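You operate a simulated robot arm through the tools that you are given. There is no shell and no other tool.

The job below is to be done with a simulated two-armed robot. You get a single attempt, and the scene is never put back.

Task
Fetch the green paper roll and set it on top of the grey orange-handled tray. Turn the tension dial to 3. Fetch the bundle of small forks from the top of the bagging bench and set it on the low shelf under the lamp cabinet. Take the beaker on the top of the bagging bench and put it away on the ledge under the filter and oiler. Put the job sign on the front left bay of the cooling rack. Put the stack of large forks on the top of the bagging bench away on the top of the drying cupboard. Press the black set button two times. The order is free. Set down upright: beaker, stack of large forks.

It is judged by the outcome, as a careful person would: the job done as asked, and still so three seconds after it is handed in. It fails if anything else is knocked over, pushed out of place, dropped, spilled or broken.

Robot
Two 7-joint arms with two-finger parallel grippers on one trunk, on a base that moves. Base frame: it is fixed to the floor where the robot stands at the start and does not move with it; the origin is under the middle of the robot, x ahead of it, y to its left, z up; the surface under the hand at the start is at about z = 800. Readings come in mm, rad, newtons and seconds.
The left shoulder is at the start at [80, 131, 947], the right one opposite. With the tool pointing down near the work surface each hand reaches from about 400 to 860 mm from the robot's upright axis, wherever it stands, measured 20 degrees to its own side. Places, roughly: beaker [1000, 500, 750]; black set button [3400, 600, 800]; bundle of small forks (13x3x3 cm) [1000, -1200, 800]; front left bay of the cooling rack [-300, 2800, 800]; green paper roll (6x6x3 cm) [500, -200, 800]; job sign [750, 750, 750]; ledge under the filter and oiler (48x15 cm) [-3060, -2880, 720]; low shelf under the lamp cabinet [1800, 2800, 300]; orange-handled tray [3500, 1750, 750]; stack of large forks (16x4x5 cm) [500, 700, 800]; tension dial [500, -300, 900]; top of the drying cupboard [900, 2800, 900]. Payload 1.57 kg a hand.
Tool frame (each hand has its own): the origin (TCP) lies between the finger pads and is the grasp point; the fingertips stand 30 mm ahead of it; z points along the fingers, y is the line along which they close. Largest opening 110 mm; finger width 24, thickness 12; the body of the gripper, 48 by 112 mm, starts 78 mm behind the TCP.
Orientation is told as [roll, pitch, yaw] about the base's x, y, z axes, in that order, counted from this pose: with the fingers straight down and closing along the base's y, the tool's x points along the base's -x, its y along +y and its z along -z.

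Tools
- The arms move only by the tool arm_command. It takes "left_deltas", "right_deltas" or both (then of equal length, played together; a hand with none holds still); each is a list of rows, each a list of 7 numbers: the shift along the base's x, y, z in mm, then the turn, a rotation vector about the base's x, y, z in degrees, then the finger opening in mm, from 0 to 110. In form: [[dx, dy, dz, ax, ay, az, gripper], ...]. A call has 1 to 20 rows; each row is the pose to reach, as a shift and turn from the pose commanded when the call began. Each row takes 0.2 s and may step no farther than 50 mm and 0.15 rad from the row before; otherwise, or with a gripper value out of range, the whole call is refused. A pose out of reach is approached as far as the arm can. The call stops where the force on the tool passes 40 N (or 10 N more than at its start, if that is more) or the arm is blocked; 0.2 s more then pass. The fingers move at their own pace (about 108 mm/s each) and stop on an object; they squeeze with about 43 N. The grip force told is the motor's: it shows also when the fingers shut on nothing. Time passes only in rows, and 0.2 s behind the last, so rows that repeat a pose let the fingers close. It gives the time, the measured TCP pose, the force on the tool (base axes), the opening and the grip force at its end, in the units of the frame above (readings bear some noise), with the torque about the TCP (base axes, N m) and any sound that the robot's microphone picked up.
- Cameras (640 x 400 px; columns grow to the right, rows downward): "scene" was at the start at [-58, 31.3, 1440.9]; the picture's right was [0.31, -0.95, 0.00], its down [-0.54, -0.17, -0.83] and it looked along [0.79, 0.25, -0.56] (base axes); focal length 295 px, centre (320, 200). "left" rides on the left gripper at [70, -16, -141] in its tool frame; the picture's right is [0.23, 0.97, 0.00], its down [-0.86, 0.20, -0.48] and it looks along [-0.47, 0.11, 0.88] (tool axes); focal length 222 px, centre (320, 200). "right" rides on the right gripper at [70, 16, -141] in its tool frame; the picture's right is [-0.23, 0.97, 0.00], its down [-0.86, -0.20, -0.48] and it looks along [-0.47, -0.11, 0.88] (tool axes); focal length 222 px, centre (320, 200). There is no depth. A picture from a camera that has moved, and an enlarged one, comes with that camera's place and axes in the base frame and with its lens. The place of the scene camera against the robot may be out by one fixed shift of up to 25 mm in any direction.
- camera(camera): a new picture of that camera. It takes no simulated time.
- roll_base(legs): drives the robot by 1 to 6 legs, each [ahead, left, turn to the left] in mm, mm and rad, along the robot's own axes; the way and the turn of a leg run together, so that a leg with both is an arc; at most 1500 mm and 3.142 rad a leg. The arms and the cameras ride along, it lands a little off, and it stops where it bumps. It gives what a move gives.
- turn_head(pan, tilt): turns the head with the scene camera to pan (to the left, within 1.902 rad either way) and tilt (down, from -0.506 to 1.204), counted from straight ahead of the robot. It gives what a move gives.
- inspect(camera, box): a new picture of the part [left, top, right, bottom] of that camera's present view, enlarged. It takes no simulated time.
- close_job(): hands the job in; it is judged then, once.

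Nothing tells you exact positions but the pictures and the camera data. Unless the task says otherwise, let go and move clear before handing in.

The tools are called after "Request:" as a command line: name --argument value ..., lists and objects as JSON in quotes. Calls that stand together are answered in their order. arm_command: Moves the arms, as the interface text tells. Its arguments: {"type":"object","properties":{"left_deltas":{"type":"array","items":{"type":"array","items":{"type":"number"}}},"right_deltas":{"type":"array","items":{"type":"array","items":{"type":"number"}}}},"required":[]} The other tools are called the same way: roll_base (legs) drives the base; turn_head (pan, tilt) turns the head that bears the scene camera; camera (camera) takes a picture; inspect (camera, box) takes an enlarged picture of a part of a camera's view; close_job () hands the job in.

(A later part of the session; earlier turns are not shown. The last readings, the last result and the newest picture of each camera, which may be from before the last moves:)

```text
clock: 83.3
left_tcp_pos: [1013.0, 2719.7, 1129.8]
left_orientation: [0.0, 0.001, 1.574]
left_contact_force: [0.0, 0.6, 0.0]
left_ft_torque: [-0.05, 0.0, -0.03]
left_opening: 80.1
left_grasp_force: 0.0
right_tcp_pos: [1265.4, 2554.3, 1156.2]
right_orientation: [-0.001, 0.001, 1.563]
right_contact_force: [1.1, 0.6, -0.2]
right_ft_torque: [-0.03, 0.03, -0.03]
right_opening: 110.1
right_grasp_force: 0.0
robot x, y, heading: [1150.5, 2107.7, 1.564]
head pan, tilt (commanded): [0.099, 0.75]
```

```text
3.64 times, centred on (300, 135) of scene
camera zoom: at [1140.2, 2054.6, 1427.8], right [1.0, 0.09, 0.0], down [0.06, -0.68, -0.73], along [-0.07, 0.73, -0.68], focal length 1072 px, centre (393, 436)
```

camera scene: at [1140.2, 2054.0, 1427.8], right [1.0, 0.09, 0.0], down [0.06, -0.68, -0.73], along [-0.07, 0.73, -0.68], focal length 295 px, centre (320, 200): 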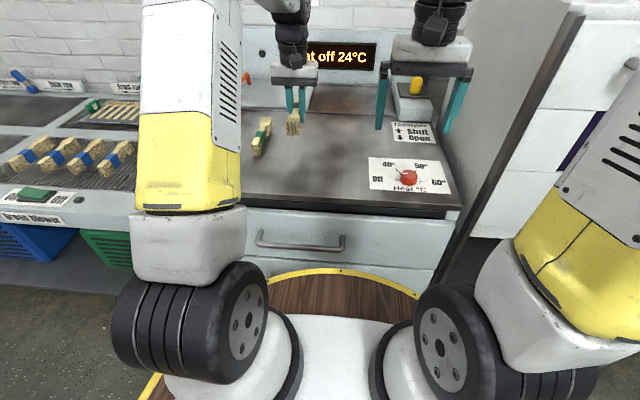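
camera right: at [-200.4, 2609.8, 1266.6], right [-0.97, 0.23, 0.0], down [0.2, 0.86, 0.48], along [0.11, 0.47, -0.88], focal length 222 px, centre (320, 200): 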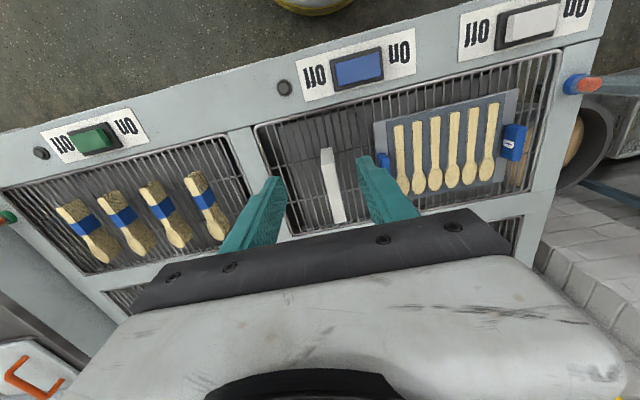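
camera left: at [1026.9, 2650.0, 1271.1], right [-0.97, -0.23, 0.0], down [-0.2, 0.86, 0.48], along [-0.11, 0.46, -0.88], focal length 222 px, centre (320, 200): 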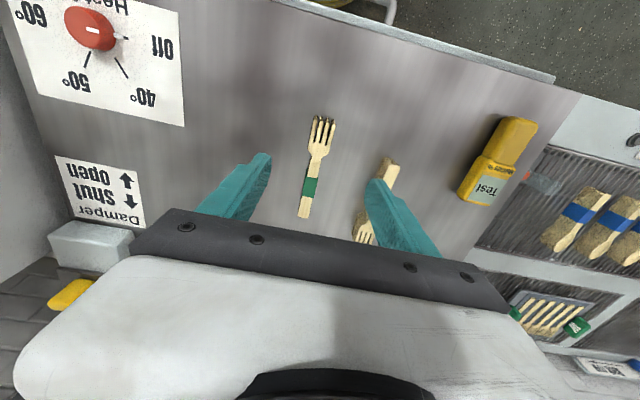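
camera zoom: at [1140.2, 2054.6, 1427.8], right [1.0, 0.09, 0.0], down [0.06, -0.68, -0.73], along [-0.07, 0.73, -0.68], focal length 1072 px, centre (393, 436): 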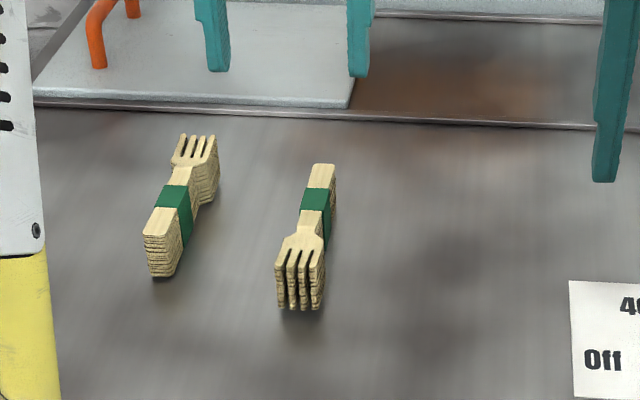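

The forks stand correctly on the cupboard. Before going back, I look at the low shelf under the lamp cabinet to plan that placement.

Request:
arm_command --left_deltas '[[-30, -40, 10, 0, 0, 0, 110], [-60, -80, 20, 0, 0, 0, 110], [-90, -120, 20, 0, 0, 0, 110], [-120, -160, 20, 0, 0, 0, 110], [-150, -200, 20, 0, 0, 0, 110]]'

Request:
roll_base --legs '[[-400, -300, 0]]'

Request:
turn_head --pan -0.35 --tilt 0.65

Request:
camera --camera "scene"

```text
refused: row 1 steps farther than a row can; nothing moved
```

```text
clock: 86.2
left_tcp_pos: [1304.7, 2329.2, 1131.5]
left_orientation: [0.001, 0.0, 1.581]
left_contact_force: [-0.5, 0.1, -0.1]
left_ft_torque: [0.02, 0.01, 0.09]
left_opening: 79.9
left_grasp_force: 0.0
right_tcp_pos: [1559.9, 2164.4, 1156.0]
right_orientation: [-0.001, 0.0, 1.567]
right_contact_force: [0.4, 0.1, 0.1]
right_ft_torque: [-0.02, -0.01, 0.02]
right_opening: 110.0
right_grasp_force: 0.1
robot x, y, heading: [1448.5, 1720.0, 1.574]
head pan, tilt (commanded): [0.099, 0.75]
```

```text
clock: 87.1
left_tcp_pos: [1304.8, 2328.7, 1130.8]
left_orientation: [-0.001, 0.002, 1.58]
left_contact_force: [0.3, -0.2, -0.2]
left_ft_torque: [-0.03, 0.0, 0.0]
left_opening: 79.8
left_grasp_force: 0.1
right_tcp_pos: [1560.3, 2164.0, 1156.4]
right_orientation: [0.001, 0.001, 1.568]
right_contact_force: [-0.6, -0.3, -1.2]
right_ft_torque: [0.0, -0.01, 0.0]
right_opening: 110.1
right_grasp_force: 0.0
robot x, y, heading: [1447.3, 1717.8, 1.568]
head pan, tilt (commanded): [-0.351, 0.649]
```

```text
taken
camera scene: at [1476.4, 1663.1, 1436.3], right [0.94, -0.34, 0.0], down [-0.21, -0.57, -0.8], along [0.27, 0.75, -0.6], focal length 295 px, centre (320, 200)
```

scene: 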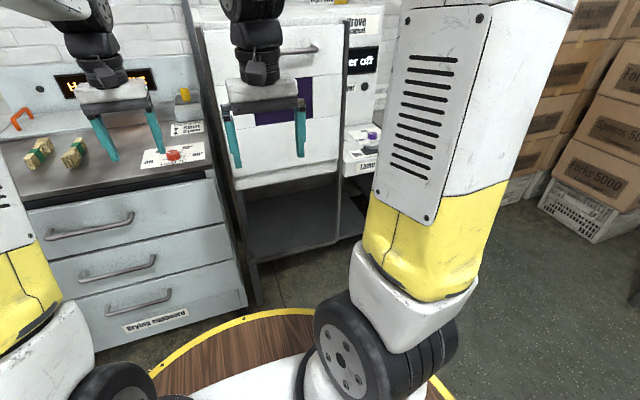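

Request:
roll_base --legs '[[0, -350, 0]]'

Request:
turn_head --pan 0.0 --tilt 0.65

Request:
camera --camera "scene"

Request:
inspect --camera "scene" --box '[200, 80, 440, 320]'

```text
clock: 89.4
left_tcp_pos: [1650.1, 2328.7, 1131.1]
left_orientation: [-0.002, 0.002, 1.585]
left_contact_force: [-0.5, -1.1, 0.9]
left_ft_torque: [0.0, -0.01, 0.0]
left_opening: 79.9
left_grasp_force: 0.1
right_tcp_pos: [1905.4, 2166.0, 1155.8]
right_orientation: [0.0, 0.0, 1.571]
right_contact_force: [0.3, 0.7, 0.2]
right_ft_torque: [-0.03, 0.01, 0.02]
right_opening: 110.0
right_grasp_force: 0.0
robot x, y, heading: [1795.4, 1719.9, 1.572]
head pan, tilt (commanded): [-0.351, 0.649]
```

```text
clock: 90.2
left_tcp_pos: [1649.4, 2329.5, 1130.4]
left_orientation: [-0.001, 0.001, 1.585]
left_contact_force: [0.0, -1.1, -0.2]
left_ft_torque: [0.0, 0.0, 0.0]
left_opening: 80.0
left_grasp_force: 0.1
right_tcp_pos: [1906.4, 2166.5, 1156.2]
right_orientation: [0.002, -0.001, 1.574]
right_contact_force: [0.3, 1.3, 0.3]
right_ft_torque: [0.04, 0.0, 0.04]
right_opening: 109.8
right_grasp_force: 0.1
robot x, y, heading: [1795.6, 1717.0, 1.574]
head pan, tilt (commanded): [0.0, 0.649]
```

```text
taken
camera scene: at [1794.7, 1669.4, 1436.4], right [1.0, 0.0, 0.0], down [0.0, -0.6, -0.8], along [0.0, 0.8, -0.6], focal length 295 px, centre (320, 200)
```

scene: 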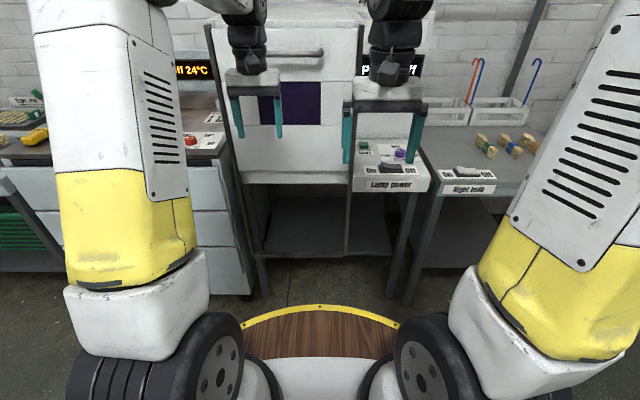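

```text
1.67 times, centred on (320, 200) of scene
camera zoom: at [1794.7, 1669.4, 1436.4], right [1.0, 0.0, 0.0], down [0.0, -0.6, -0.8], along [0.0, 0.8, -0.6], focal length 491 px, centre (320, 200)
```

zoom: 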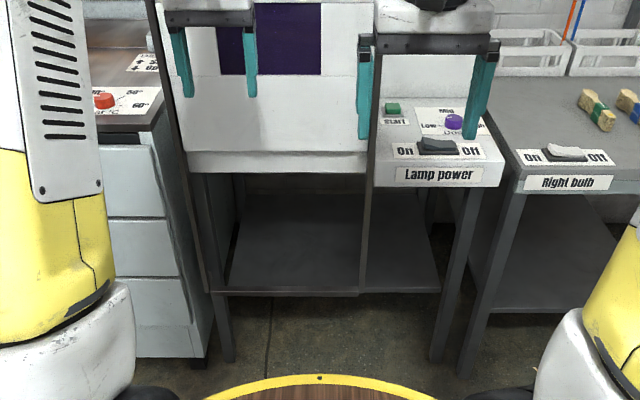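

The low shelf is wide open (about 480 mm high and wide at x≈1460–1930, front edge y≈2700), so a tool-down placement there should work. Now I tuck the left arm and drive down the corridor behind the bench to fetch the small forks.

Request:
arm_command --left_deltas '[[-30, -35, 10, 0, 0, 0, 110], [-60, -70, 20, 0, 0, 0, 110], [-90, -105, 30, 0, 0, 0, 110], [-110, -145, 40, 0, 0, 0, 110]]'

Request:
roll_base --legs '[[-1450, 0, 0], [-1350, 0, 0], [0, 0, 1.57]]'

Request:
turn_head --pan 0.0 --tilt 0.6

Request:
camera --camera "scene"

```text
clock: 91.2
left_tcp_pos: [1537.9, 2185.2, 1171.9]
left_orientation: [0.001, -0.001, 1.584]
left_contact_force: [-0.4, -0.1, -0.5]
left_ft_torque: [-0.03, -0.03, -0.01]
left_opening: 110.0
left_grasp_force: 0.0
right_tcp_pos: [1906.2, 2166.6, 1155.5]
right_orientation: [0.001, 0.0, 1.572]
right_contact_force: [0.9, 0.4, -0.1]
right_ft_torque: [-0.02, 0.02, -0.03]
right_opening: 109.8
right_grasp_force: 0.1
robot x, y, heading: [1794.5, 1720.6, 1.575]
head pan, tilt (commanded): [0.0, 0.649]
```

```text
clock: 108.5
left_tcp_pos: [1341.0, -1330.7, 1170.4]
left_orientation: [0.0, -0.001, 3.092]
left_contact_force: [-0.4, 0.1, -0.6]
left_ft_torque: [-0.02, 0.02, 0.01]
left_opening: 109.7
left_grasp_force: 0.0
right_tcp_pos: [1383.7, -964.8, 1155.2]
right_orientation: [0.002, 0.001, 3.081]
right_contact_force: [-0.2, -0.3, 0.6]
right_ft_torque: [-0.02, 0.03, -0.02]
right_opening: 109.7
right_grasp_force: 0.1
robot x, y, heading: [1823.5, -1099.3, 3.085]
head pan, tilt (commanded): [0.0, 0.649]
```

```text
clock: 109.2
left_tcp_pos: [1340.9, -1330.1, 1171.0]
left_orientation: [0.001, 0.0, 3.092]
left_contact_force: [-0.3, 0.0, 0.7]
left_ft_torque: [0.0, -0.02, -0.01]
left_opening: 109.9
left_grasp_force: 0.1
right_tcp_pos: [1383.1, -963.6, 1156.8]
right_orientation: [-0.001, 0.0, 3.081]
right_contact_force: [0.5, -0.7, 0.9]
right_ft_torque: [0.02, 0.01, -0.01]
right_opening: 110.1
right_grasp_force: 0.2
robot x, y, heading: [1825.2, -1097.6, 3.085]
head pan, tilt (commanded): [0.0, 0.6]
```

```text
taken
camera scene: at [1872.1, -1100.1, 1440.6], right [0.06, 1.0, 0.0], down [0.56, -0.03, -0.82], along [-0.82, 0.05, -0.57], focal length 295 px, centre (320, 200)
```

scene: 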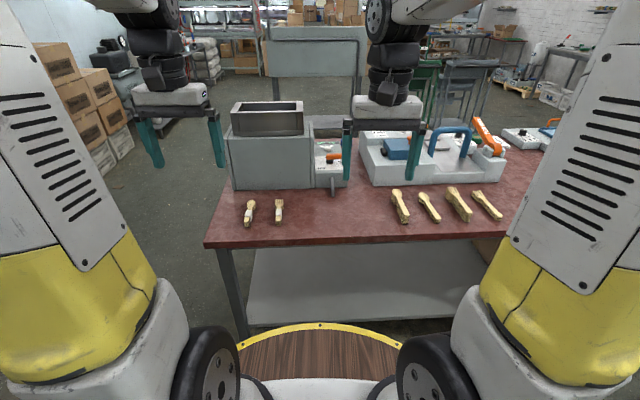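

Request:
inspect --camera "scene" --box '[220, 170, 320, 240]'

Request:
inspect --camera "scene" --box '[370, 170, 530, 240]'

Request:
camera --camera "left"

Request:
camera --camera "right"

```text
5.71 times, centred on (270, 205) of scene
camera zoom: at [1872.1, -1100.1, 1440.6], right [0.06, 1.0, 0.0], down [0.56, -0.03, -0.82], along [-0.82, 0.05, -0.57], focal length 1684 px, centre (606, 171)
```

zoom: 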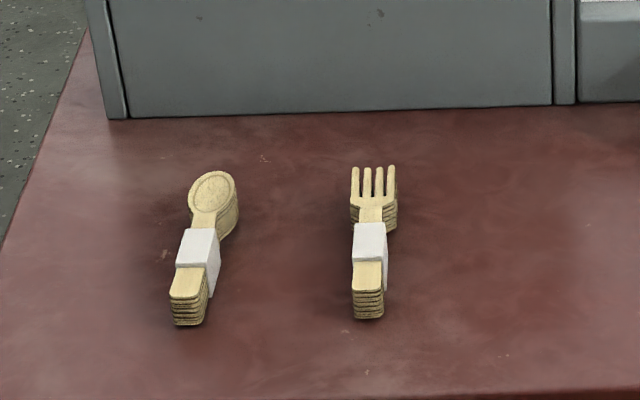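

```text
4.00 times, centred on (450, 205) of scene
camera zoom: at [1872.1, -1100.1, 1440.6], right [0.06, 1.0, 0.0], down [0.56, -0.03, -0.82], along [-0.82, 0.05, -0.57], focal length 1179 px, centre (-200, 180)
```

zoom: 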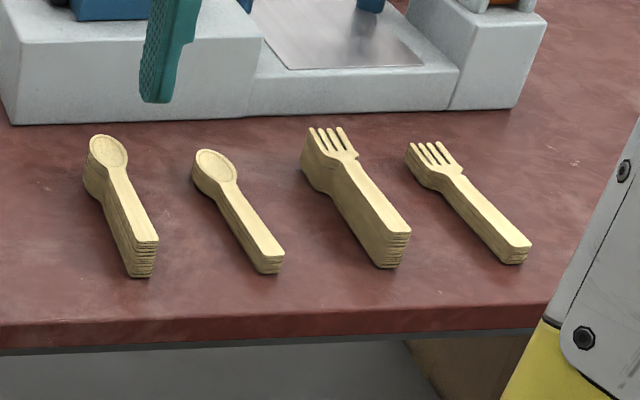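

```text
taken
camera left: at [1409.9, -1316.9, 1312.0], right [0.18, -0.98, 0.0], down [-0.86, -0.16, 0.48], along [-0.47, -0.09, -0.88], focal length 222 px, centre (320, 200)
```

left: 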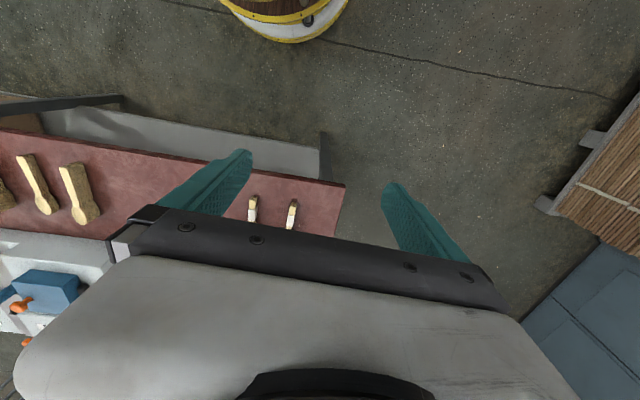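

```text
taken
camera right: at [1451.4, -983.5, 1297.7], right [-0.29, -0.96, 0.0], down [-0.84, 0.25, 0.48], along [-0.46, 0.14, -0.88], focal length 222 px, centre (320, 200)
```

right: 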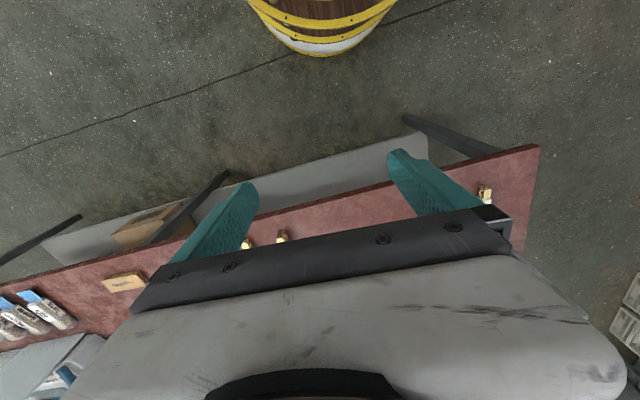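

The white-banded fork bundle (right of the banded spoons) near [1050,−1195] is the small forks. I square up and come a little closer, then use the left hand.

Request:
roll_base --legs '[[0, 0, 0.055], [90, 0, 0]]'

Request:
turn_head --pan 0.1 --tilt 0.75

Request:
camera --camera "scene"

Request:
camera --camera "left"

```text
clock: 110.7
left_tcp_pos: [1262.4, -1354.8, 1170.5]
left_orientation: [-0.002, 0.001, -3.134]
left_contact_force: [-0.8, 0.2, 0.5]
left_ft_torque: [-0.01, 0.02, 0.02]
left_opening: 110.1
left_grasp_force: 0.1
right_tcp_pos: [1286.0, -988.6, 1156.7]
right_orientation: [0.0, 0.0, 3.133]
right_contact_force: [0.8, -0.4, 0.0]
right_ft_torque: [-0.01, -0.02, -0.01]
right_opening: 109.9
right_grasp_force: 0.2
robot x, y, heading: [1727.5, -1098.5, 3.144]
head pan, tilt (commanded): [0.0, 0.6]
```

```text
clock: 111.4
left_tcp_pos: [1262.3, -1355.4, 1171.9]
left_orientation: [0.0, -0.002, -3.135]
left_contact_force: [0.4, -0.4, 0.1]
left_ft_torque: [-0.01, 0.0, 0.04]
left_opening: 110.0
left_grasp_force: 0.0
right_tcp_pos: [1283.7, -987.9, 1156.6]
right_orientation: [-0.001, -0.001, 3.135]
right_contact_force: [0.0, 0.4, -0.3]
right_ft_torque: [0.0, 0.01, 0.02]
right_opening: 110.1
right_grasp_force: 0.0
robot x, y, heading: [1732.6, -1103.1, 3.142]
head pan, tilt (commanded): [0.099, 0.75]
```

```text
taken
camera scene: at [1786.7, -1105.4, 1427.8], right [-0.1, 1.0, 0.0], down [0.68, 0.07, -0.73], along [-0.73, -0.07, -0.68], focal length 295 px, centre (320, 200)
```

scene: 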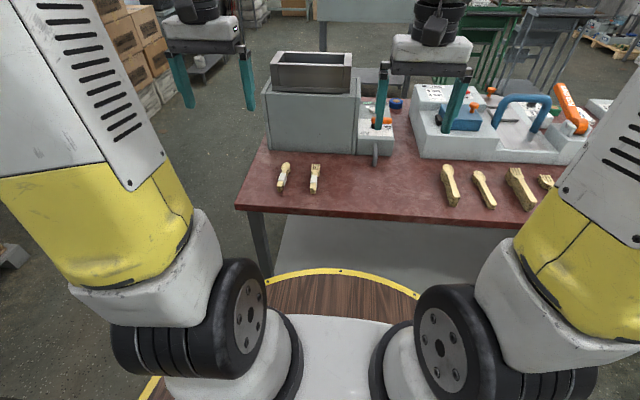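

```text
taken
camera left: at [1330.9, -1338.9, 1312.0], right [0.23, -0.97, 0.0], down [-0.85, -0.2, 0.48], along [-0.47, -0.11, -0.88], focal length 222 px, centre (320, 200)
```

left: 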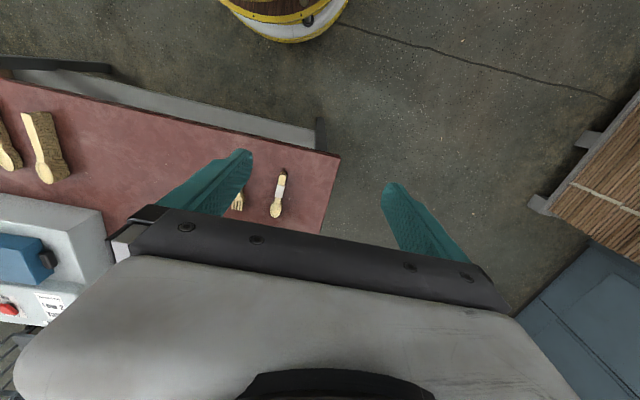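

Request:
arm_command --left_deltas '[[-22, 30, -20, 0, 0, 0, 110], [-44, 60, -50, 0, 0, 0, 110], [-66, 90, -85, 0, 0, 0, 110], [-88, 120, -120, 0, 0, 0, 110], [-110, 145, -155, 0, 0, 0, 110], [-130, 165, -190, 0, 0, 0, 90], [-142, 165, -212, 0, 0, 0, 80], [-142, 165, -212, 0, 0, 0, 80]]'

Request:
camera --camera "left"

Request:
inspect --camera "left" --box '[230, 60, 430, 230]'

```text
refused: row 3 steps farther than a row can; nothing moved
```

```text
taken
camera left: at [1330.9, -1338.9, 1312.0], right [0.23, -0.97, 0.0], down [-0.85, -0.2, 0.48], along [-0.47, -0.11, -0.88], focal length 222 px, centre (320, 200)
```

left: 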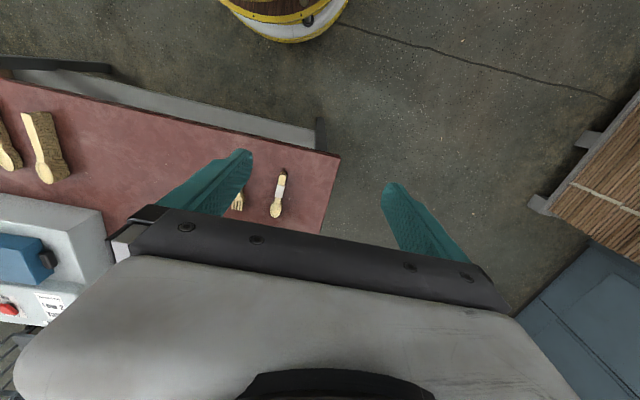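

```text
2.35 times, centred on (330, 145) of left
camera zoom: at [1330.9, -1338.9, 1312.0], right [0.23, -0.97, 0.0], down [-0.85, -0.2, 0.48], along [-0.47, -0.11, -0.88], focal length 523 px, centre (296, 329)
```

zoom: 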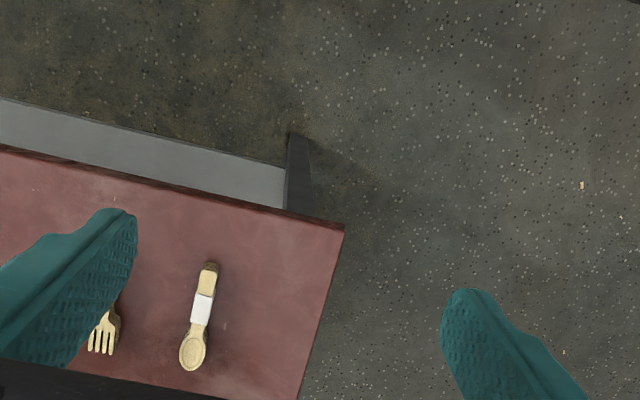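

Request:
arm_command --left_deltas '[[-18, 25, -15, 0, 0, 0, 110], [-36, 50, -35, 0, 0, 0, 110], [-54, 75, -60, 0, 0, 0, 110], [-72, 100, -90, 0, 0, 0, 110], [-90, 125, -120, 0, 0, 0, 110], [-108, 145, -150, 0, 0, 0, 100], [-126, 160, -180, 0, 0, 0, 90], [-142, 165, -212, 0, 0, 0, 80], [-142, 165, -212, 0, 0, 0, 80]]'

Request:
camera --camera "left"

Request:
inspect --camera "left" --box '[230, 60, 430, 230]'

```text
clock: 113.4
left_tcp_pos: [1119.5, -1191.1, 958.8]
left_orientation: [0.001, 0.0, -3.135]
left_contact_force: [0.7, 0.2, -0.3]
left_ft_torque: [0.03, 0.02, 0.0]
left_opening: 80.2
left_grasp_force: 0.1
right_tcp_pos: [1284.0, -987.3, 1156.4]
right_orientation: [-0.001, 0.001, 3.134]
right_contact_force: [0.4, -0.2, 0.1]
right_ft_torque: [-0.01, 0.03, -0.01]
right_opening: 109.9
right_grasp_force: 0.0
robot x, y, heading: [1731.5, -1101.2, 3.139]
head pan, tilt (commanded): [0.099, 0.75]
```

```text
taken
camera left: at [1188.6, -1174.2, 1099.6], right [0.23, -0.97, 0.0], down [-0.85, -0.2, 0.48], along [-0.47, -0.11, -0.88], focal length 222 px, centre (320, 200)
```

left: 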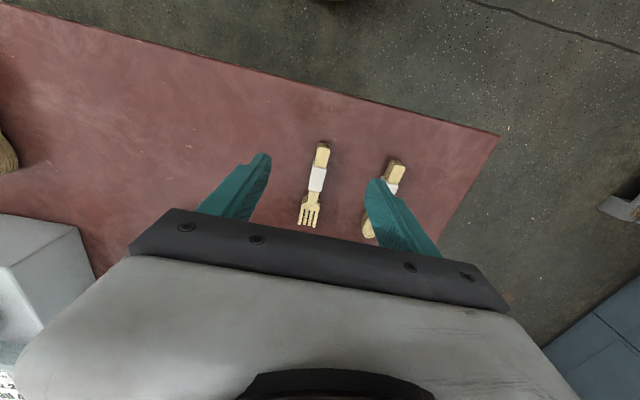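

```text
2.35 times, centred on (330, 145) of left
camera zoom: at [1188.6, -1174.2, 1099.6], right [0.23, -0.97, 0.0], down [-0.85, -0.2, 0.48], along [-0.47, -0.11, -0.88], focal length 523 px, centre (296, 329)
```

zoom: 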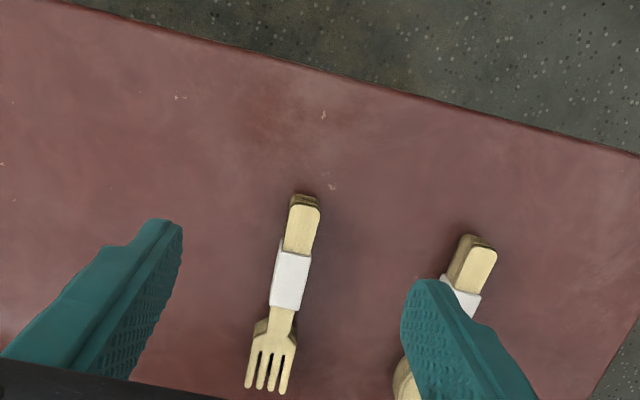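

The fork bundle lies at x 999…1118, y≈−1197, well aligned. I lower over the band.

Request:
arm_command --left_deltas '[[-28, -3, -25, 0, 0, 1, 60], [-55, -6, -55, 0, 0, 1.8, 60], [-55, -6, -90, 0, 0, 1.8, 60], [-55, -6, -117, 0, 0, 1.8, 60], [-55, -6, -117, 0, 0, 1.8, 60]]'

Request:
inspect --camera "left" --box '[230, 60, 430, 250]'

Request:
inspect --camera "scene" --box '[250, 100, 390, 220]'

```text
clock: 114.6
left_tcp_pos: [1065.1, -1198.1, 842.9]
left_orientation: [0.001, -0.001, -3.101]
left_contact_force: [-0.5, -0.6, 0.0]
left_ft_torque: [-0.01, -0.02, 0.01]
left_opening: 59.8
left_grasp_force: 0.1
right_tcp_pos: [1284.6, -987.4, 1156.9]
right_orientation: [0.001, 0.0, 3.135]
right_contact_force: [0.5, 0.1, 1.4]
right_ft_torque: [0.02, 0.01, 0.0]
right_opening: 110.0
right_grasp_force: 0.0
robot x, y, heading: [1728.0, -1099.1, 3.139]
head pan, tilt (commanded): [0.099, 0.75]
```

```text
2.11 times, centred on (330, 155) of left
camera zoom: at [1133.3, -1179.6, 982.5], right [0.26, -0.96, 0.0], down [-0.85, -0.23, 0.48], along [-0.46, -0.13, -0.88], focal length 468 px, centre (299, 295)
```

zoom: 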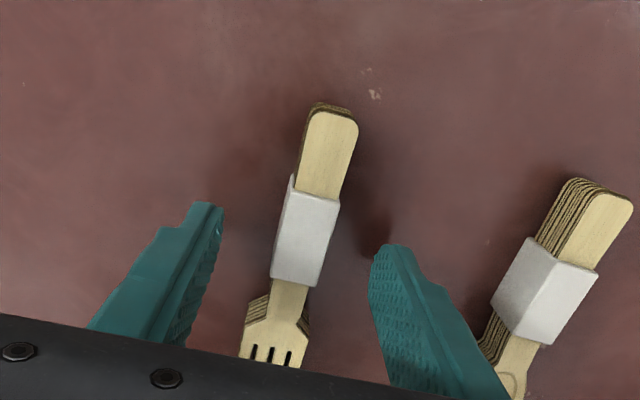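

```text
3.33 times, centred on (320, 160) of scene
camera zoom: at [1786.6, -1105.4, 1427.8], right [-0.1, 1.0, 0.0], down [0.68, 0.07, -0.73], along [-0.73, -0.07, -0.68], focal length 982 px, centre (320, 333)
```

zoom: 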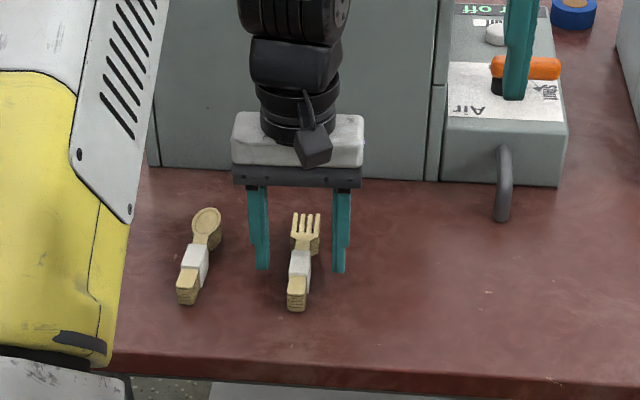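

Request:
arm_command --left_deltas '[[0, 0, -5, 0, 0, 0, 60], [0, 0, -10, 0, 0, 0, 60], [0, 0, -10, 0, 0, 0, 60]]'

```text
clock: 115.4
left_tcp_pos: [1065.8, -1198.0, 832.8]
left_orientation: [0.001, -0.001, -3.104]
left_contact_force: [0.2, -0.4, 0.0]
left_ft_torque: [-0.02, 0.04, 0.01]
left_opening: 60.1
left_grasp_force: 0.1
right_tcp_pos: [1286.1, -987.9, 1155.0]
right_orientation: [-0.001, 0.0, 3.136]
right_contact_force: [0.4, 0.7, 0.8]
right_ft_torque: [0.01, 0.03, 0.02]
right_opening: 109.9
right_grasp_force: 0.0
robot x, y, heading: [1730.3, -1101.0, 3.14]
head pan, tilt (commanded): [0.099, 0.75]
```

Request:
arm_command --left_deltas '[[0, 0, -4, 0, 0, 0, 60], [0, 0, -4, 0, 0, 0, 60]]'

```text
clock: 116.0
left_tcp_pos: [1064.9, -1195.5, 829.7]
left_orientation: [0.0, -0.002, -3.103]
left_contact_force: [3.6, -2.1, 19.1]
left_ft_torque: [-0.32, -0.33, 0.05]
left_opening: 59.9
left_grasp_force: 0.1
right_tcp_pos: [1285.8, -988.0, 1157.9]
right_orientation: [-0.001, 0.0, 3.135]
right_contact_force: [-1.5, 0.9, -0.6]
right_ft_torque: [0.0, -0.01, 0.0]
right_opening: 110.2
right_grasp_force: 0.1
robot x, y, heading: [1734.0, -1099.3, 3.136]
head pan, tilt (commanded): [0.099, 0.75]
```

The fingertips just touch the bench (z≈800). I raise 3 mm and close.

Request:
arm_command --left_deltas '[[0, 0, 3.5, 0, 0, 0, 60], [0, 0, 3.5, 0, 0, 0, 40], [0, 0, 3.5, 0, 0, 0, 5], [0, 0, 3.5, 0, 0, 0, 5], [0, 0, 3.5, 0, 0, 0, 5]]'

Request:
camera --camera "left"

```text
clock: 117.2
left_tcp_pos: [1064.2, -1195.4, 832.1]
left_orientation: [0.0, 0.0, -3.104]
left_contact_force: [-0.6, 0.0, -0.3]
left_ft_torque: [0.0, 0.0, -0.04]
left_opening: 14.5
left_grasp_force: 30.7
right_tcp_pos: [1285.1, -987.9, 1156.1]
right_orientation: [0.001, 0.001, 3.136]
right_contact_force: [0.3, -0.4, 0.4]
right_ft_torque: [0.01, 0.0, -0.02]
right_opening: 109.9
right_grasp_force: 0.0
robot x, y, heading: [1731.2, -1102.2, 3.141]
head pan, tilt (commanded): [0.099, 0.75]
```

```text
taken
camera left: at [1133.0, -1177.3, 972.5], right [0.26, -0.96, 0.0], down [-0.85, -0.23, 0.48], along [-0.46, -0.13, -0.88], focal length 222 px, centre (320, 200)
```

left: 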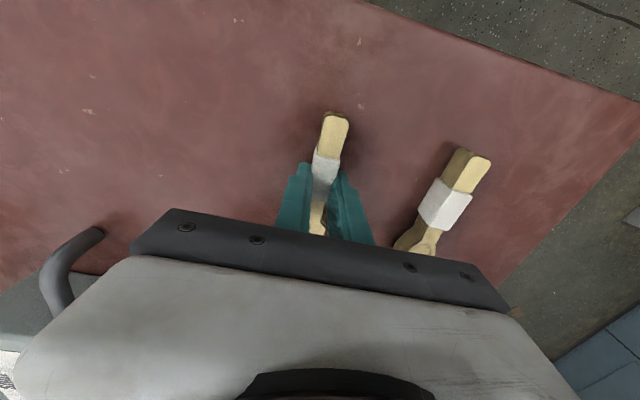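

Request:
arm_command --left_deltas '[[0, 0, 20, 0, 0, 0, 5], [0, 0, 55, 0, 0, 0, 5], [0, 0, 100, 0, 0, 0, 5], [0, 0, 145, 0, 0, 0, 5], [20, 0, 190, 0, 0, 0, 5], [50, -15, 225, 0, 0, 0, 5], [80, -40, 255, 0, 0, 0, 5], [110, -70, 280, 0, 0, 0, 5], [130, -100, 300, 0, 0, 0, 5], [150, -120, 310, 0, 0, 0, 5]]'

Request:
camera --camera "left"

```text
clock: 119.4
left_tcp_pos: [1217.3, -1316.5, 1142.2]
left_orientation: [-0.001, 0.001, -3.106]
left_contact_force: [-0.3, 0.0, -0.1]
left_ft_torque: [0.0, -0.01, 0.02]
left_opening: 14.2
left_grasp_force: 30.1
right_tcp_pos: [1283.9, -987.7, 1156.1]
right_orientation: [0.001, 0.002, 3.135]
right_contact_force: [-0.4, 0.3, 0.0]
right_ft_torque: [0.01, -0.01, -0.01]
right_opening: 110.0
right_grasp_force: 0.1
robot x, y, heading: [1731.7, -1098.3, 3.136]
head pan, tilt (commanded): [0.099, 0.75]
```

```text
taken
camera left: at [1285.6, -1298.8, 1282.3], right [0.26, -0.96, 0.0], down [-0.85, -0.23, 0.48], along [-0.46, -0.13, -0.88], focal length 222 px, centre (320, 200)
```

left: 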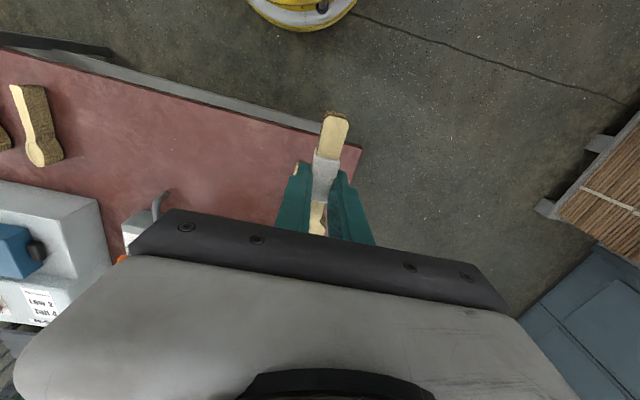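

The small forks are held. I drive around the right end of the bench to its front side for the green roll.

Request:
roll_base --legs '[[0, 950, 0], [1000, 0, 0], [900, 0, 0], [0, 0, -3.14], [0, 950, 0], [0, 900, 0]]'

Request:
turn_head --pan 0.0 --tilt 0.7

Request:
camera --camera "scene"

```text
clock: 149.8
left_tcp_pos: [121.3, 39.2, 1141.7]
left_orientation: [0.001, 0.001, 0.144]
left_contact_force: [-0.1, 0.1, 0.8]
left_ft_torque: [-0.02, 0.03, 0.02]
left_opening: 14.7
left_grasp_force: 30.6
right_tcp_pos: [88.1, -294.3, 1156.7]
right_orientation: [0.0, 0.0, 0.1]
right_contact_force: [0.5, 0.0, -0.1]
right_ft_torque: [0.01, -0.02, -0.02]
right_opening: 110.0
right_grasp_force: 0.2
robot x, y, heading: [-366.3, -230.1, 0.101]
head pan, tilt (commanded): [0.099, 0.75]
```

```text
clock: 150.4
left_tcp_pos: [120.6, 39.3, 1141.0]
left_orientation: [0.001, 0.0, 0.142]
left_contact_force: [-0.3, 0.6, -0.7]
left_ft_torque: [-0.05, 0.01, -0.01]
left_opening: 14.2
left_grasp_force: 30.1
right_tcp_pos: [87.7, -296.0, 1156.9]
right_orientation: [0.0, 0.001, 0.101]
right_contact_force: [-0.7, 0.3, -0.2]
right_ft_torque: [-0.02, -0.02, -0.03]
right_opening: 109.9
right_grasp_force: 0.0
robot x, y, heading: [-370.4, -229.5, 0.102]
head pan, tilt (commanded): [0.0, 0.7]
```

```text
taken
camera scene: at [-424.7, -232.3, 1432.0], right [0.1, -0.99, 0.0], down [-0.64, -0.07, -0.76], along [0.76, 0.08, -0.64], focal length 295 px, centre (320, 200)
```

scene: 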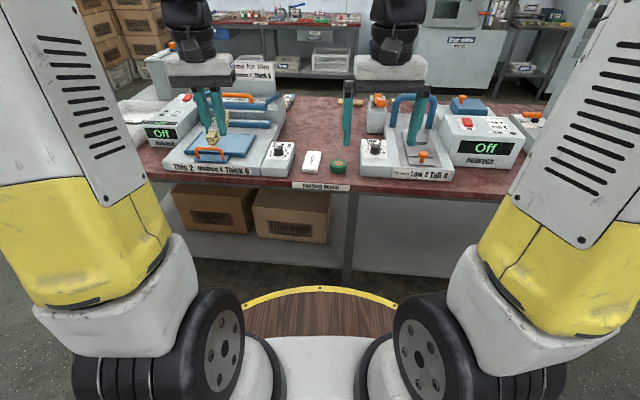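

Request:
roll_base --legs '[[0, 0, -0.1], [375, 130, 0]]'

Request:
camera --camera "right"

Request:
camera --camera "scene"

```text
clock: 153.4
left_tcp_pos: [519.0, 121.3, 1141.3]
left_orientation: [0.0, 0.0, 0.042]
left_contact_force: [0.5, 0.3, -0.3]
left_ft_torque: [0.03, 0.0, 0.01]
left_opening: 14.3
left_grasp_force: 30.8
right_tcp_pos: [453.6, -207.2, 1156.4]
right_orientation: [0.001, 0.0, -0.002]
right_contact_force: [0.2, 0.6, 0.1]
right_ft_torque: [0.0, 0.01, 0.02]
right_opening: 109.7
right_grasp_force: 0.0
robot x, y, heading: [3.7, -99.2, -0.001]
head pan, tilt (commanded): [0.0, 0.7]
```

```text
taken
camera right: at [383.5, -190.2, 1297.7], right [0.23, 0.97, 0.0], down [0.85, -0.2, 0.48], along [0.47, -0.11, -0.88], focal length 222 px, centre (320, 200)
```

right: 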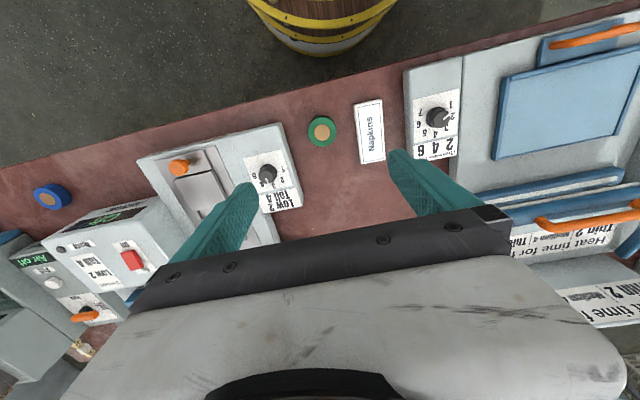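

```text
taken
camera scene: at [-51.1, -93.1, 1432.0], right [0.0, -1.0, 0.0], down [-0.64, 0.0, -0.76], along [0.76, 0.0, -0.64], focal length 295 px, centre (320, 200)
```

scene: 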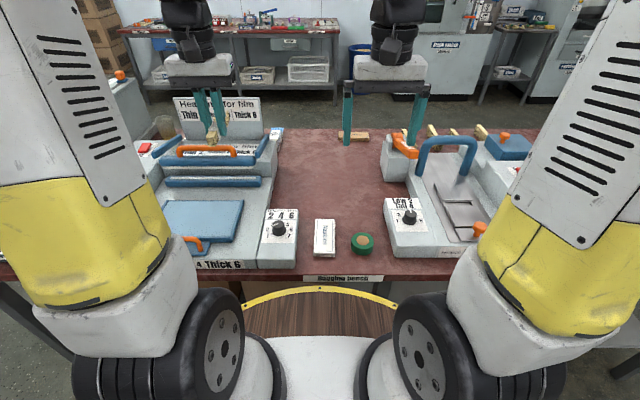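

The roll is at about (477,−208). I lower the right hand over it with an 80 mm opening (napkins and dial box leave 15–25 mm either side).

Request:
arm_command --right_deltas '[[5, 0, -45, 0, 0, 0, 80], [10, 0, -90, 0, 0, 0, 80], [15, 0, -135, 0, 0, 0, 80], [20, 0, -180, 0, 0, 0, 80], [23, -1, -225, 0, 0, 0, 80], [23, -1, -245, 0, 0, 0, 80], [23, -1, -245, 0, 0, 0, 80]]'

Request:
camera --camera "right"

Request:
inspect --camera "right" --box '[220, 60, 420, 230]'

```text
clock: 155.0
left_tcp_pos: [519.6, 122.0, 1142.4]
left_orientation: [0.0, -0.002, 0.042]
left_contact_force: [-0.3, 0.0, -0.8]
left_ft_torque: [-0.05, 0.01, 0.01]
left_opening: 14.3
left_grasp_force: 29.8
right_tcp_pos: [477.3, -207.5, 909.3]
right_orientation: [0.0, 0.001, -0.003]
right_contact_force: [0.0, -0.5, 1.1]
right_ft_torque: [0.0, -0.01, -0.01]
right_opening: 79.9
right_grasp_force: 0.0
robot x, y, heading: [7.4, -95.9, -0.002]
head pan, tilt (commanded): [0.0, 0.7]
```

```text
taken
camera right: at [407.7, -190.5, 1050.9], right [0.23, 0.97, 0.0], down [0.85, -0.2, 0.48], along [0.47, -0.11, -0.88], focal length 222 px, centre (320, 200)
```

right: 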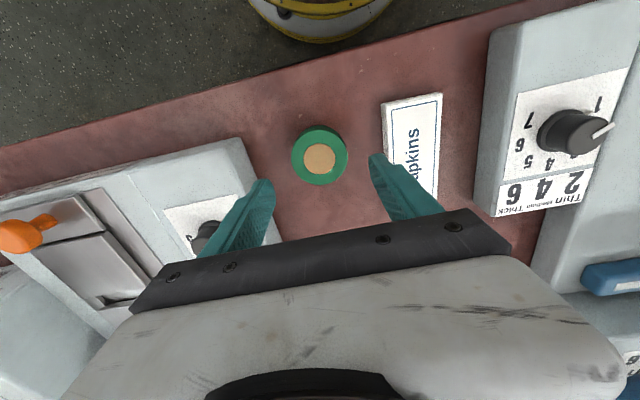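

```text
2.35 times, centred on (320, 145) of right
camera zoom: at [407.7, -190.5, 1050.9], right [0.23, 0.97, 0.0], down [0.85, -0.2, 0.48], along [0.47, -0.11, -0.88], focal length 523 px, centre (320, 329)
```

zoom: 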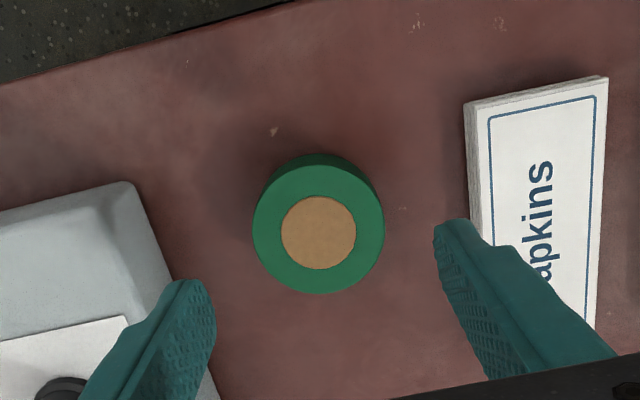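

Request:
arm_command --right_deltas '[[0, 0, -35, 0, 0, 0, 80], [0, 0, -65, 0, 0, 0, 80], [0, 0, -75, 0, 0, 0, 80], [0, 0, -75, 0, 0, 0, 80], [0, 0, -75, 0, 0, 0, 45], [0, 0, -75, 0, 0, 0, 45], [0, 0, -75, 0, 0, 0, 45]]'

Request:
camera --camera "right"

```text
clock: 156.6
left_tcp_pos: [519.5, 121.5, 1141.2]
left_orientation: [0.0, -0.001, 0.042]
left_contact_force: [-0.1, -0.2, -0.9]
left_ft_torque: [0.05, 0.01, -0.03]
left_opening: 14.5
left_grasp_force: 30.5
right_tcp_pos: [476.9, -209.9, 834.7]
right_orientation: [-0.001, 0.001, -0.001]
right_contact_force: [-0.5, -0.4, 0.2]
right_ft_torque: [0.04, 0.01, -0.02]
right_opening: 57.7
right_grasp_force: 43.5
robot x, y, heading: [3.6, -97.2, -0.001]
head pan, tilt (commanded): [0.0, 0.7]
```

```text
taken
camera right: at [407.4, -191.7, 976.5], right [0.23, 0.97, 0.0], down [0.85, -0.2, 0.48], along [0.47, -0.11, -0.88], focal length 222 px, centre (320, 200)
```

right: 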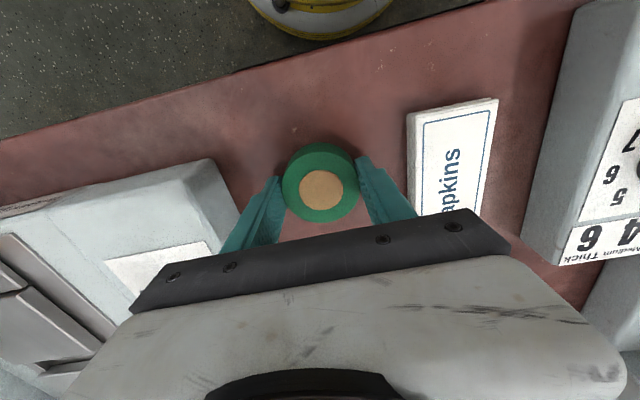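

Roll gripped. I lift it high and drive round the left end of the bench to the lamp cabinet.

Request:
arm_command --right_deltas '[[0, 0, 20, 0, 0, 0, 45], [0, 0, 60, 0, 0, 0, 45], [0, 0, 105, 0, 0, 0, 45], [0, 0, 150, 0, 0, 0, 45], [0, 0, 195, 0, 0, 0, 45], [0, 0, 240, 0, 0, 0, 45], [0, 0, 285, 0, 0, 0, 45], [0, 0, 315, 0, 0, 0, 45]]'

Request:
roll_base --legs '[[-150, 0, 0], [0, 1500, 0], [1000, 100, 0], [1000, 0, 0], [0, 0, 1.571]]'

Request:
turn_head --pan 0.0 --tilt 0.75

Request:
camera --camera "scene"

Request:
camera --camera "right"

```text
clock: 158.4
left_tcp_pos: [519.2, 120.8, 1141.1]
left_orientation: [0.0, 0.001, 0.042]
left_contact_force: [-0.2, 0.9, 0.3]
left_ft_torque: [0.01, 0.04, 0.02]
left_opening: 14.5
left_grasp_force: 30.3
right_tcp_pos: [476.6, -207.7, 1151.2]
right_orientation: [0.001, -0.002, -0.002]
right_contact_force: [-0.2, -0.4, -0.8]
right_ft_torque: [0.03, 0.05, 0.01]
right_opening: 57.9
right_grasp_force: 43.2
robot x, y, heading: [7.8, -99.1, 0.003]
head pan, tilt (commanded): [0.0, 0.7]
```

```text
clock: 180.3
left_tcp_pos: [1630.1, 2086.2, 1142.6]
left_orientation: [-0.001, 0.0, 1.611]
left_contact_force: [0.5, -0.6, -0.5]
left_ft_torque: [-0.01, 0.0, -0.02]
left_opening: 14.5
left_grasp_force: 30.4
right_tcp_pos: [1958.6, 2044.6, 1152.3]
right_orientation: [0.0, 0.0, 1.566]
right_contact_force: [0.0, -0.3, -0.3]
right_ft_torque: [-0.05, 0.02, 0.01]
right_opening: 58.3
right_grasp_force: 42.9
robot x, y, heading: [1848.2, 1569.7, 1.573]
head pan, tilt (commanded): [0.0, 0.7]
```

```text
clock: 180.9
left_tcp_pos: [1629.3, 2087.5, 1142.3]
left_orientation: [0.0, -0.001, 1.611]
left_contact_force: [0.0, 0.5, 0.2]
left_ft_torque: [0.02, -0.03, -0.01]
left_opening: 14.3
left_grasp_force: 30.2
right_tcp_pos: [1957.7, 2044.5, 1151.0]
right_orientation: [-0.001, 0.0, 1.568]
right_contact_force: [0.8, -0.6, -0.3]
right_ft_torque: [-0.02, -0.01, -0.03]
right_opening: 57.9
right_grasp_force: 43.5
robot x, y, heading: [1849.4, 1573.4, 1.57]
head pan, tilt (commanded): [0.0, 0.75]
```

```text
taken
camera scene: at [1845.1, 1520.5, 1427.8], right [1.0, 0.0, 0.0], down [0.0, -0.68, -0.73], along [0.0, 0.73, -0.68], focal length 295 px, centre (320, 200)
```

scene: 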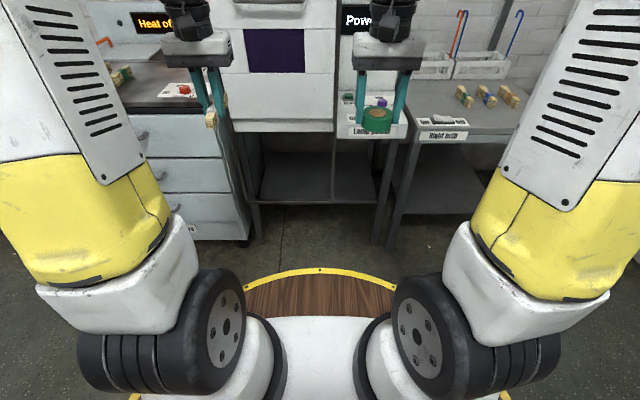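

```text
taken
camera right: at [1941.5, 1976.0, 1292.9], right [-0.97, 0.23, 0.0], down [0.2, 0.85, 0.48], along [0.11, 0.47, -0.88], focal length 222 px, centre (320, 200)
```

right: 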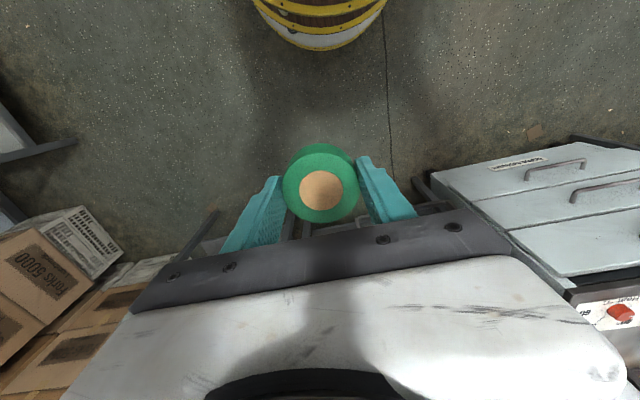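

Request:
inspect --camera "scene" --box '[220, 90, 430, 250]'

```text
2.50 times, centred on (325, 170) of scene
camera zoom: at [1845.1, 1520.5, 1427.8], right [1.0, 0.0, 0.0], down [0.0, -0.68, -0.73], along [0.0, 0.73, -0.68], focal length 737 px, centre (308, 275)
```

zoom: 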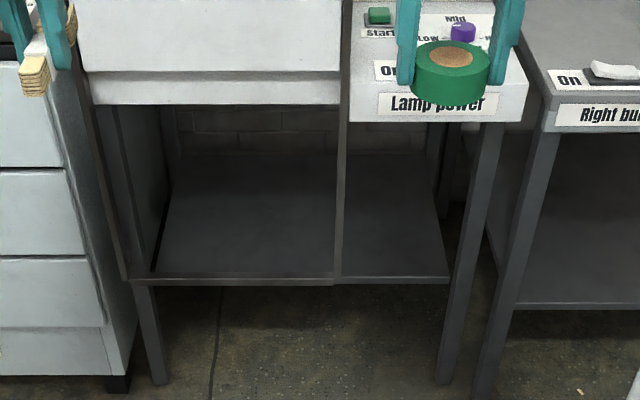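

The shelf opening spans x≈1466–1909, front edge y≈2660, height ≈350, with the cabinet bottom at about 780. I'll turn the left hand 90° so the bundle lies crosswise (so I can tilt the tool forward without tipping it), and tuck the right hand back.

Request:
arm_command --left_deltas '[[4, -6, -10, 0, 0, -8, 5], [8, -12, -20, 0, 0, -16, 5], [12, -18, -32, 0, 0, -24, 5], [16, -24, -44, 0, 0, -32, 5], [20, -30, -56, 0, 0, -40, 5], [24, -36, -68, 0, 0, -48, 5], [28, -42, -80, 0, 0, -56, 5], [32, -48, -95, 0, 0, -64, 5], [36, -54, -110, 0, 0, -72, 5], [40, -60, -125, 0, 0, -80, 5], [40, -67, -142, 0, 0, -88, 5], [40, -67, -142, 0, 0, -92, 5], [40, -67, -142, 0, 0, -92, 5]]' --right_deltas '[[5, -8, 0, 0, 0, 0, 45], [10, -16, 0, 0, 0, 0, 45], [15, -24, 0, 0, 0, 0, 45], [20, -32, 0, 0, 0, 0, 45], [25, -40, 0, 0, 0, 0, 45], [30, -48, 0, 0, 0, 0, 45], [35, -56, 0, 0, 0, 0, 45], [40, -64, 0, 0, 0, 0, 45], [45, -72, 0, 0, 0, 0, 45], [50, -80, 0, 0, 0, 0, 45], [55, -90, 0, 0, 0, 0, 45], [60, -100, 0, 0, 0, 0, 45], [60, -100, 0, 0, 0, 0, 45]]'

Request:
camera --camera "left"

Request:
camera --camera "scene"

```text
clock: 183.7
left_tcp_pos: [1668.4, 2019.1, 1002.2]
left_orientation: [-0.001, 0.0, 0.005]
left_contact_force: [0.3, -1.0, -0.6]
left_ft_torque: [0.01, 0.01, -0.02]
left_opening: 14.4
left_grasp_force: 30.9
right_tcp_pos: [2020.6, 1943.5, 1151.5]
right_orientation: [0.001, 0.0, 1.567]
right_contact_force: [-0.2, 0.2, -0.2]
right_ft_torque: [0.0, -0.02, 0.01]
right_opening: 58.1
right_grasp_force: 42.9
robot x, y, heading: [1846.7, 1575.2, 1.567]
head pan, tilt (commanded): [0.0, 0.75]
```

```text
taken
camera left: at [1597.6, 2003.7, 1141.1], right [-0.23, 0.97, 0.0], down [0.85, 0.2, 0.48], along [0.47, 0.11, -0.88], focal length 222 px, centre (320, 200)
```

left: 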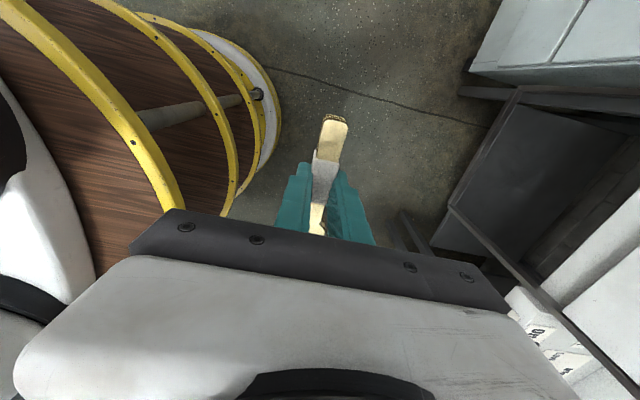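

```text
taken
camera scene: at [1845.1, 1520.5, 1427.8], right [1.0, 0.0, 0.0], down [0.0, -0.68, -0.73], along [0.0, 0.73, -0.68], focal length 295 px, centre (320, 200)
```

scene: 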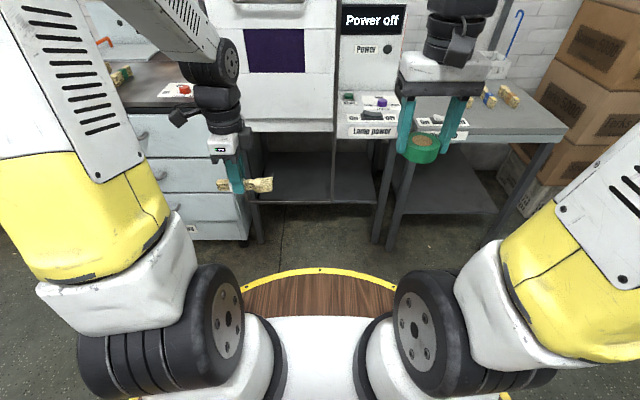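

The rotation worked; the bundle is crosswise. Now I lower the left hand to z≈560 with a 35° forward tilt, before driving in.

Request:
arm_command --left_deltas '[[2, -4, -42, 3.5, 0, 0, 5], [4, -8, -84, 7, 0, 0, 5], [6, -12, -126, 10.5, 0, 0, 5], [8, -16, -168, 14, 0, 0, 5], [10, -20, -210, 17.5, 0, 0, 5], [12, -24, -252, 21, 0, 0, 5], [14, -28, -294, 24.5, 0, 0, 5], [16, -30, -336, 28, 0, 0, 5], [18, -30, -378, 31.5, 0, 0, 5], [20, -30, -420, 35, 0, 0, 5], [20, -30, -440, 35, 0, 0, 5], [20, -30, -440, 35, 0, 0, 5]]'

Request:
camera --camera "left"

Request:
camera --camera "scene"

```text
clock: 186.3
left_tcp_pos: [1688.5, 1989.6, 559.1]
left_orientation: [0.611, -0.003, 0.005]
left_contact_force: [0.0, 0.4, -0.1]
left_ft_torque: [0.01, -0.01, -0.02]
left_opening: 14.2
left_grasp_force: 30.5
left hand out of reach, approached as far as the arm can: row 5, 6
right_tcp_pos: [2019.2, 1942.6, 1151.3]
right_orientation: [0.002, 0.0, 1.567]
right_contact_force: [0.1, -0.2, 0.1]
right_ft_torque: [0.0, 0.03, 0.01]
right_opening: 58.2
right_grasp_force: 43.3
robot x, y, heading: [1848.3, 1575.1, 1.569]
head pan, tilt (commanded): [0.0, 0.75]
```

```text
taken
camera left: at [1618.1, 1895.2, 664.0], right [-0.23, 0.8, 0.56], down [0.85, -0.11, 0.51], along [0.46, 0.59, -0.66], focal length 222 px, centre (320, 200)
```

left: 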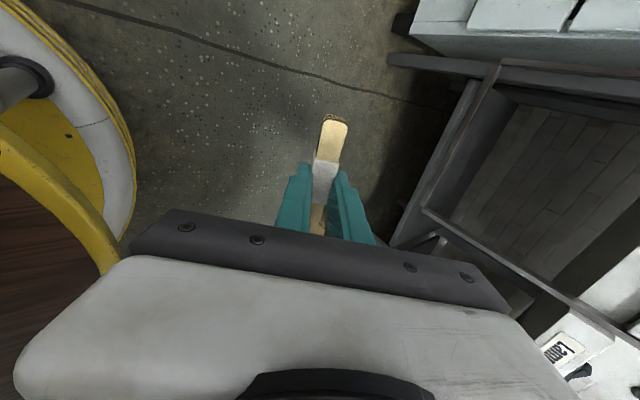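

```text
taken
camera scene: at [1845.1, 1520.5, 1427.8], right [1.0, 0.0, 0.0], down [0.0, -0.68, -0.73], along [0.0, 0.73, -0.68], focal length 295 px, centre (320, 200)
```

scene: 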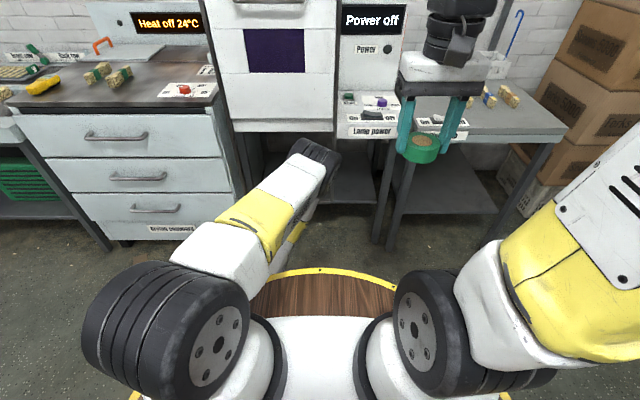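

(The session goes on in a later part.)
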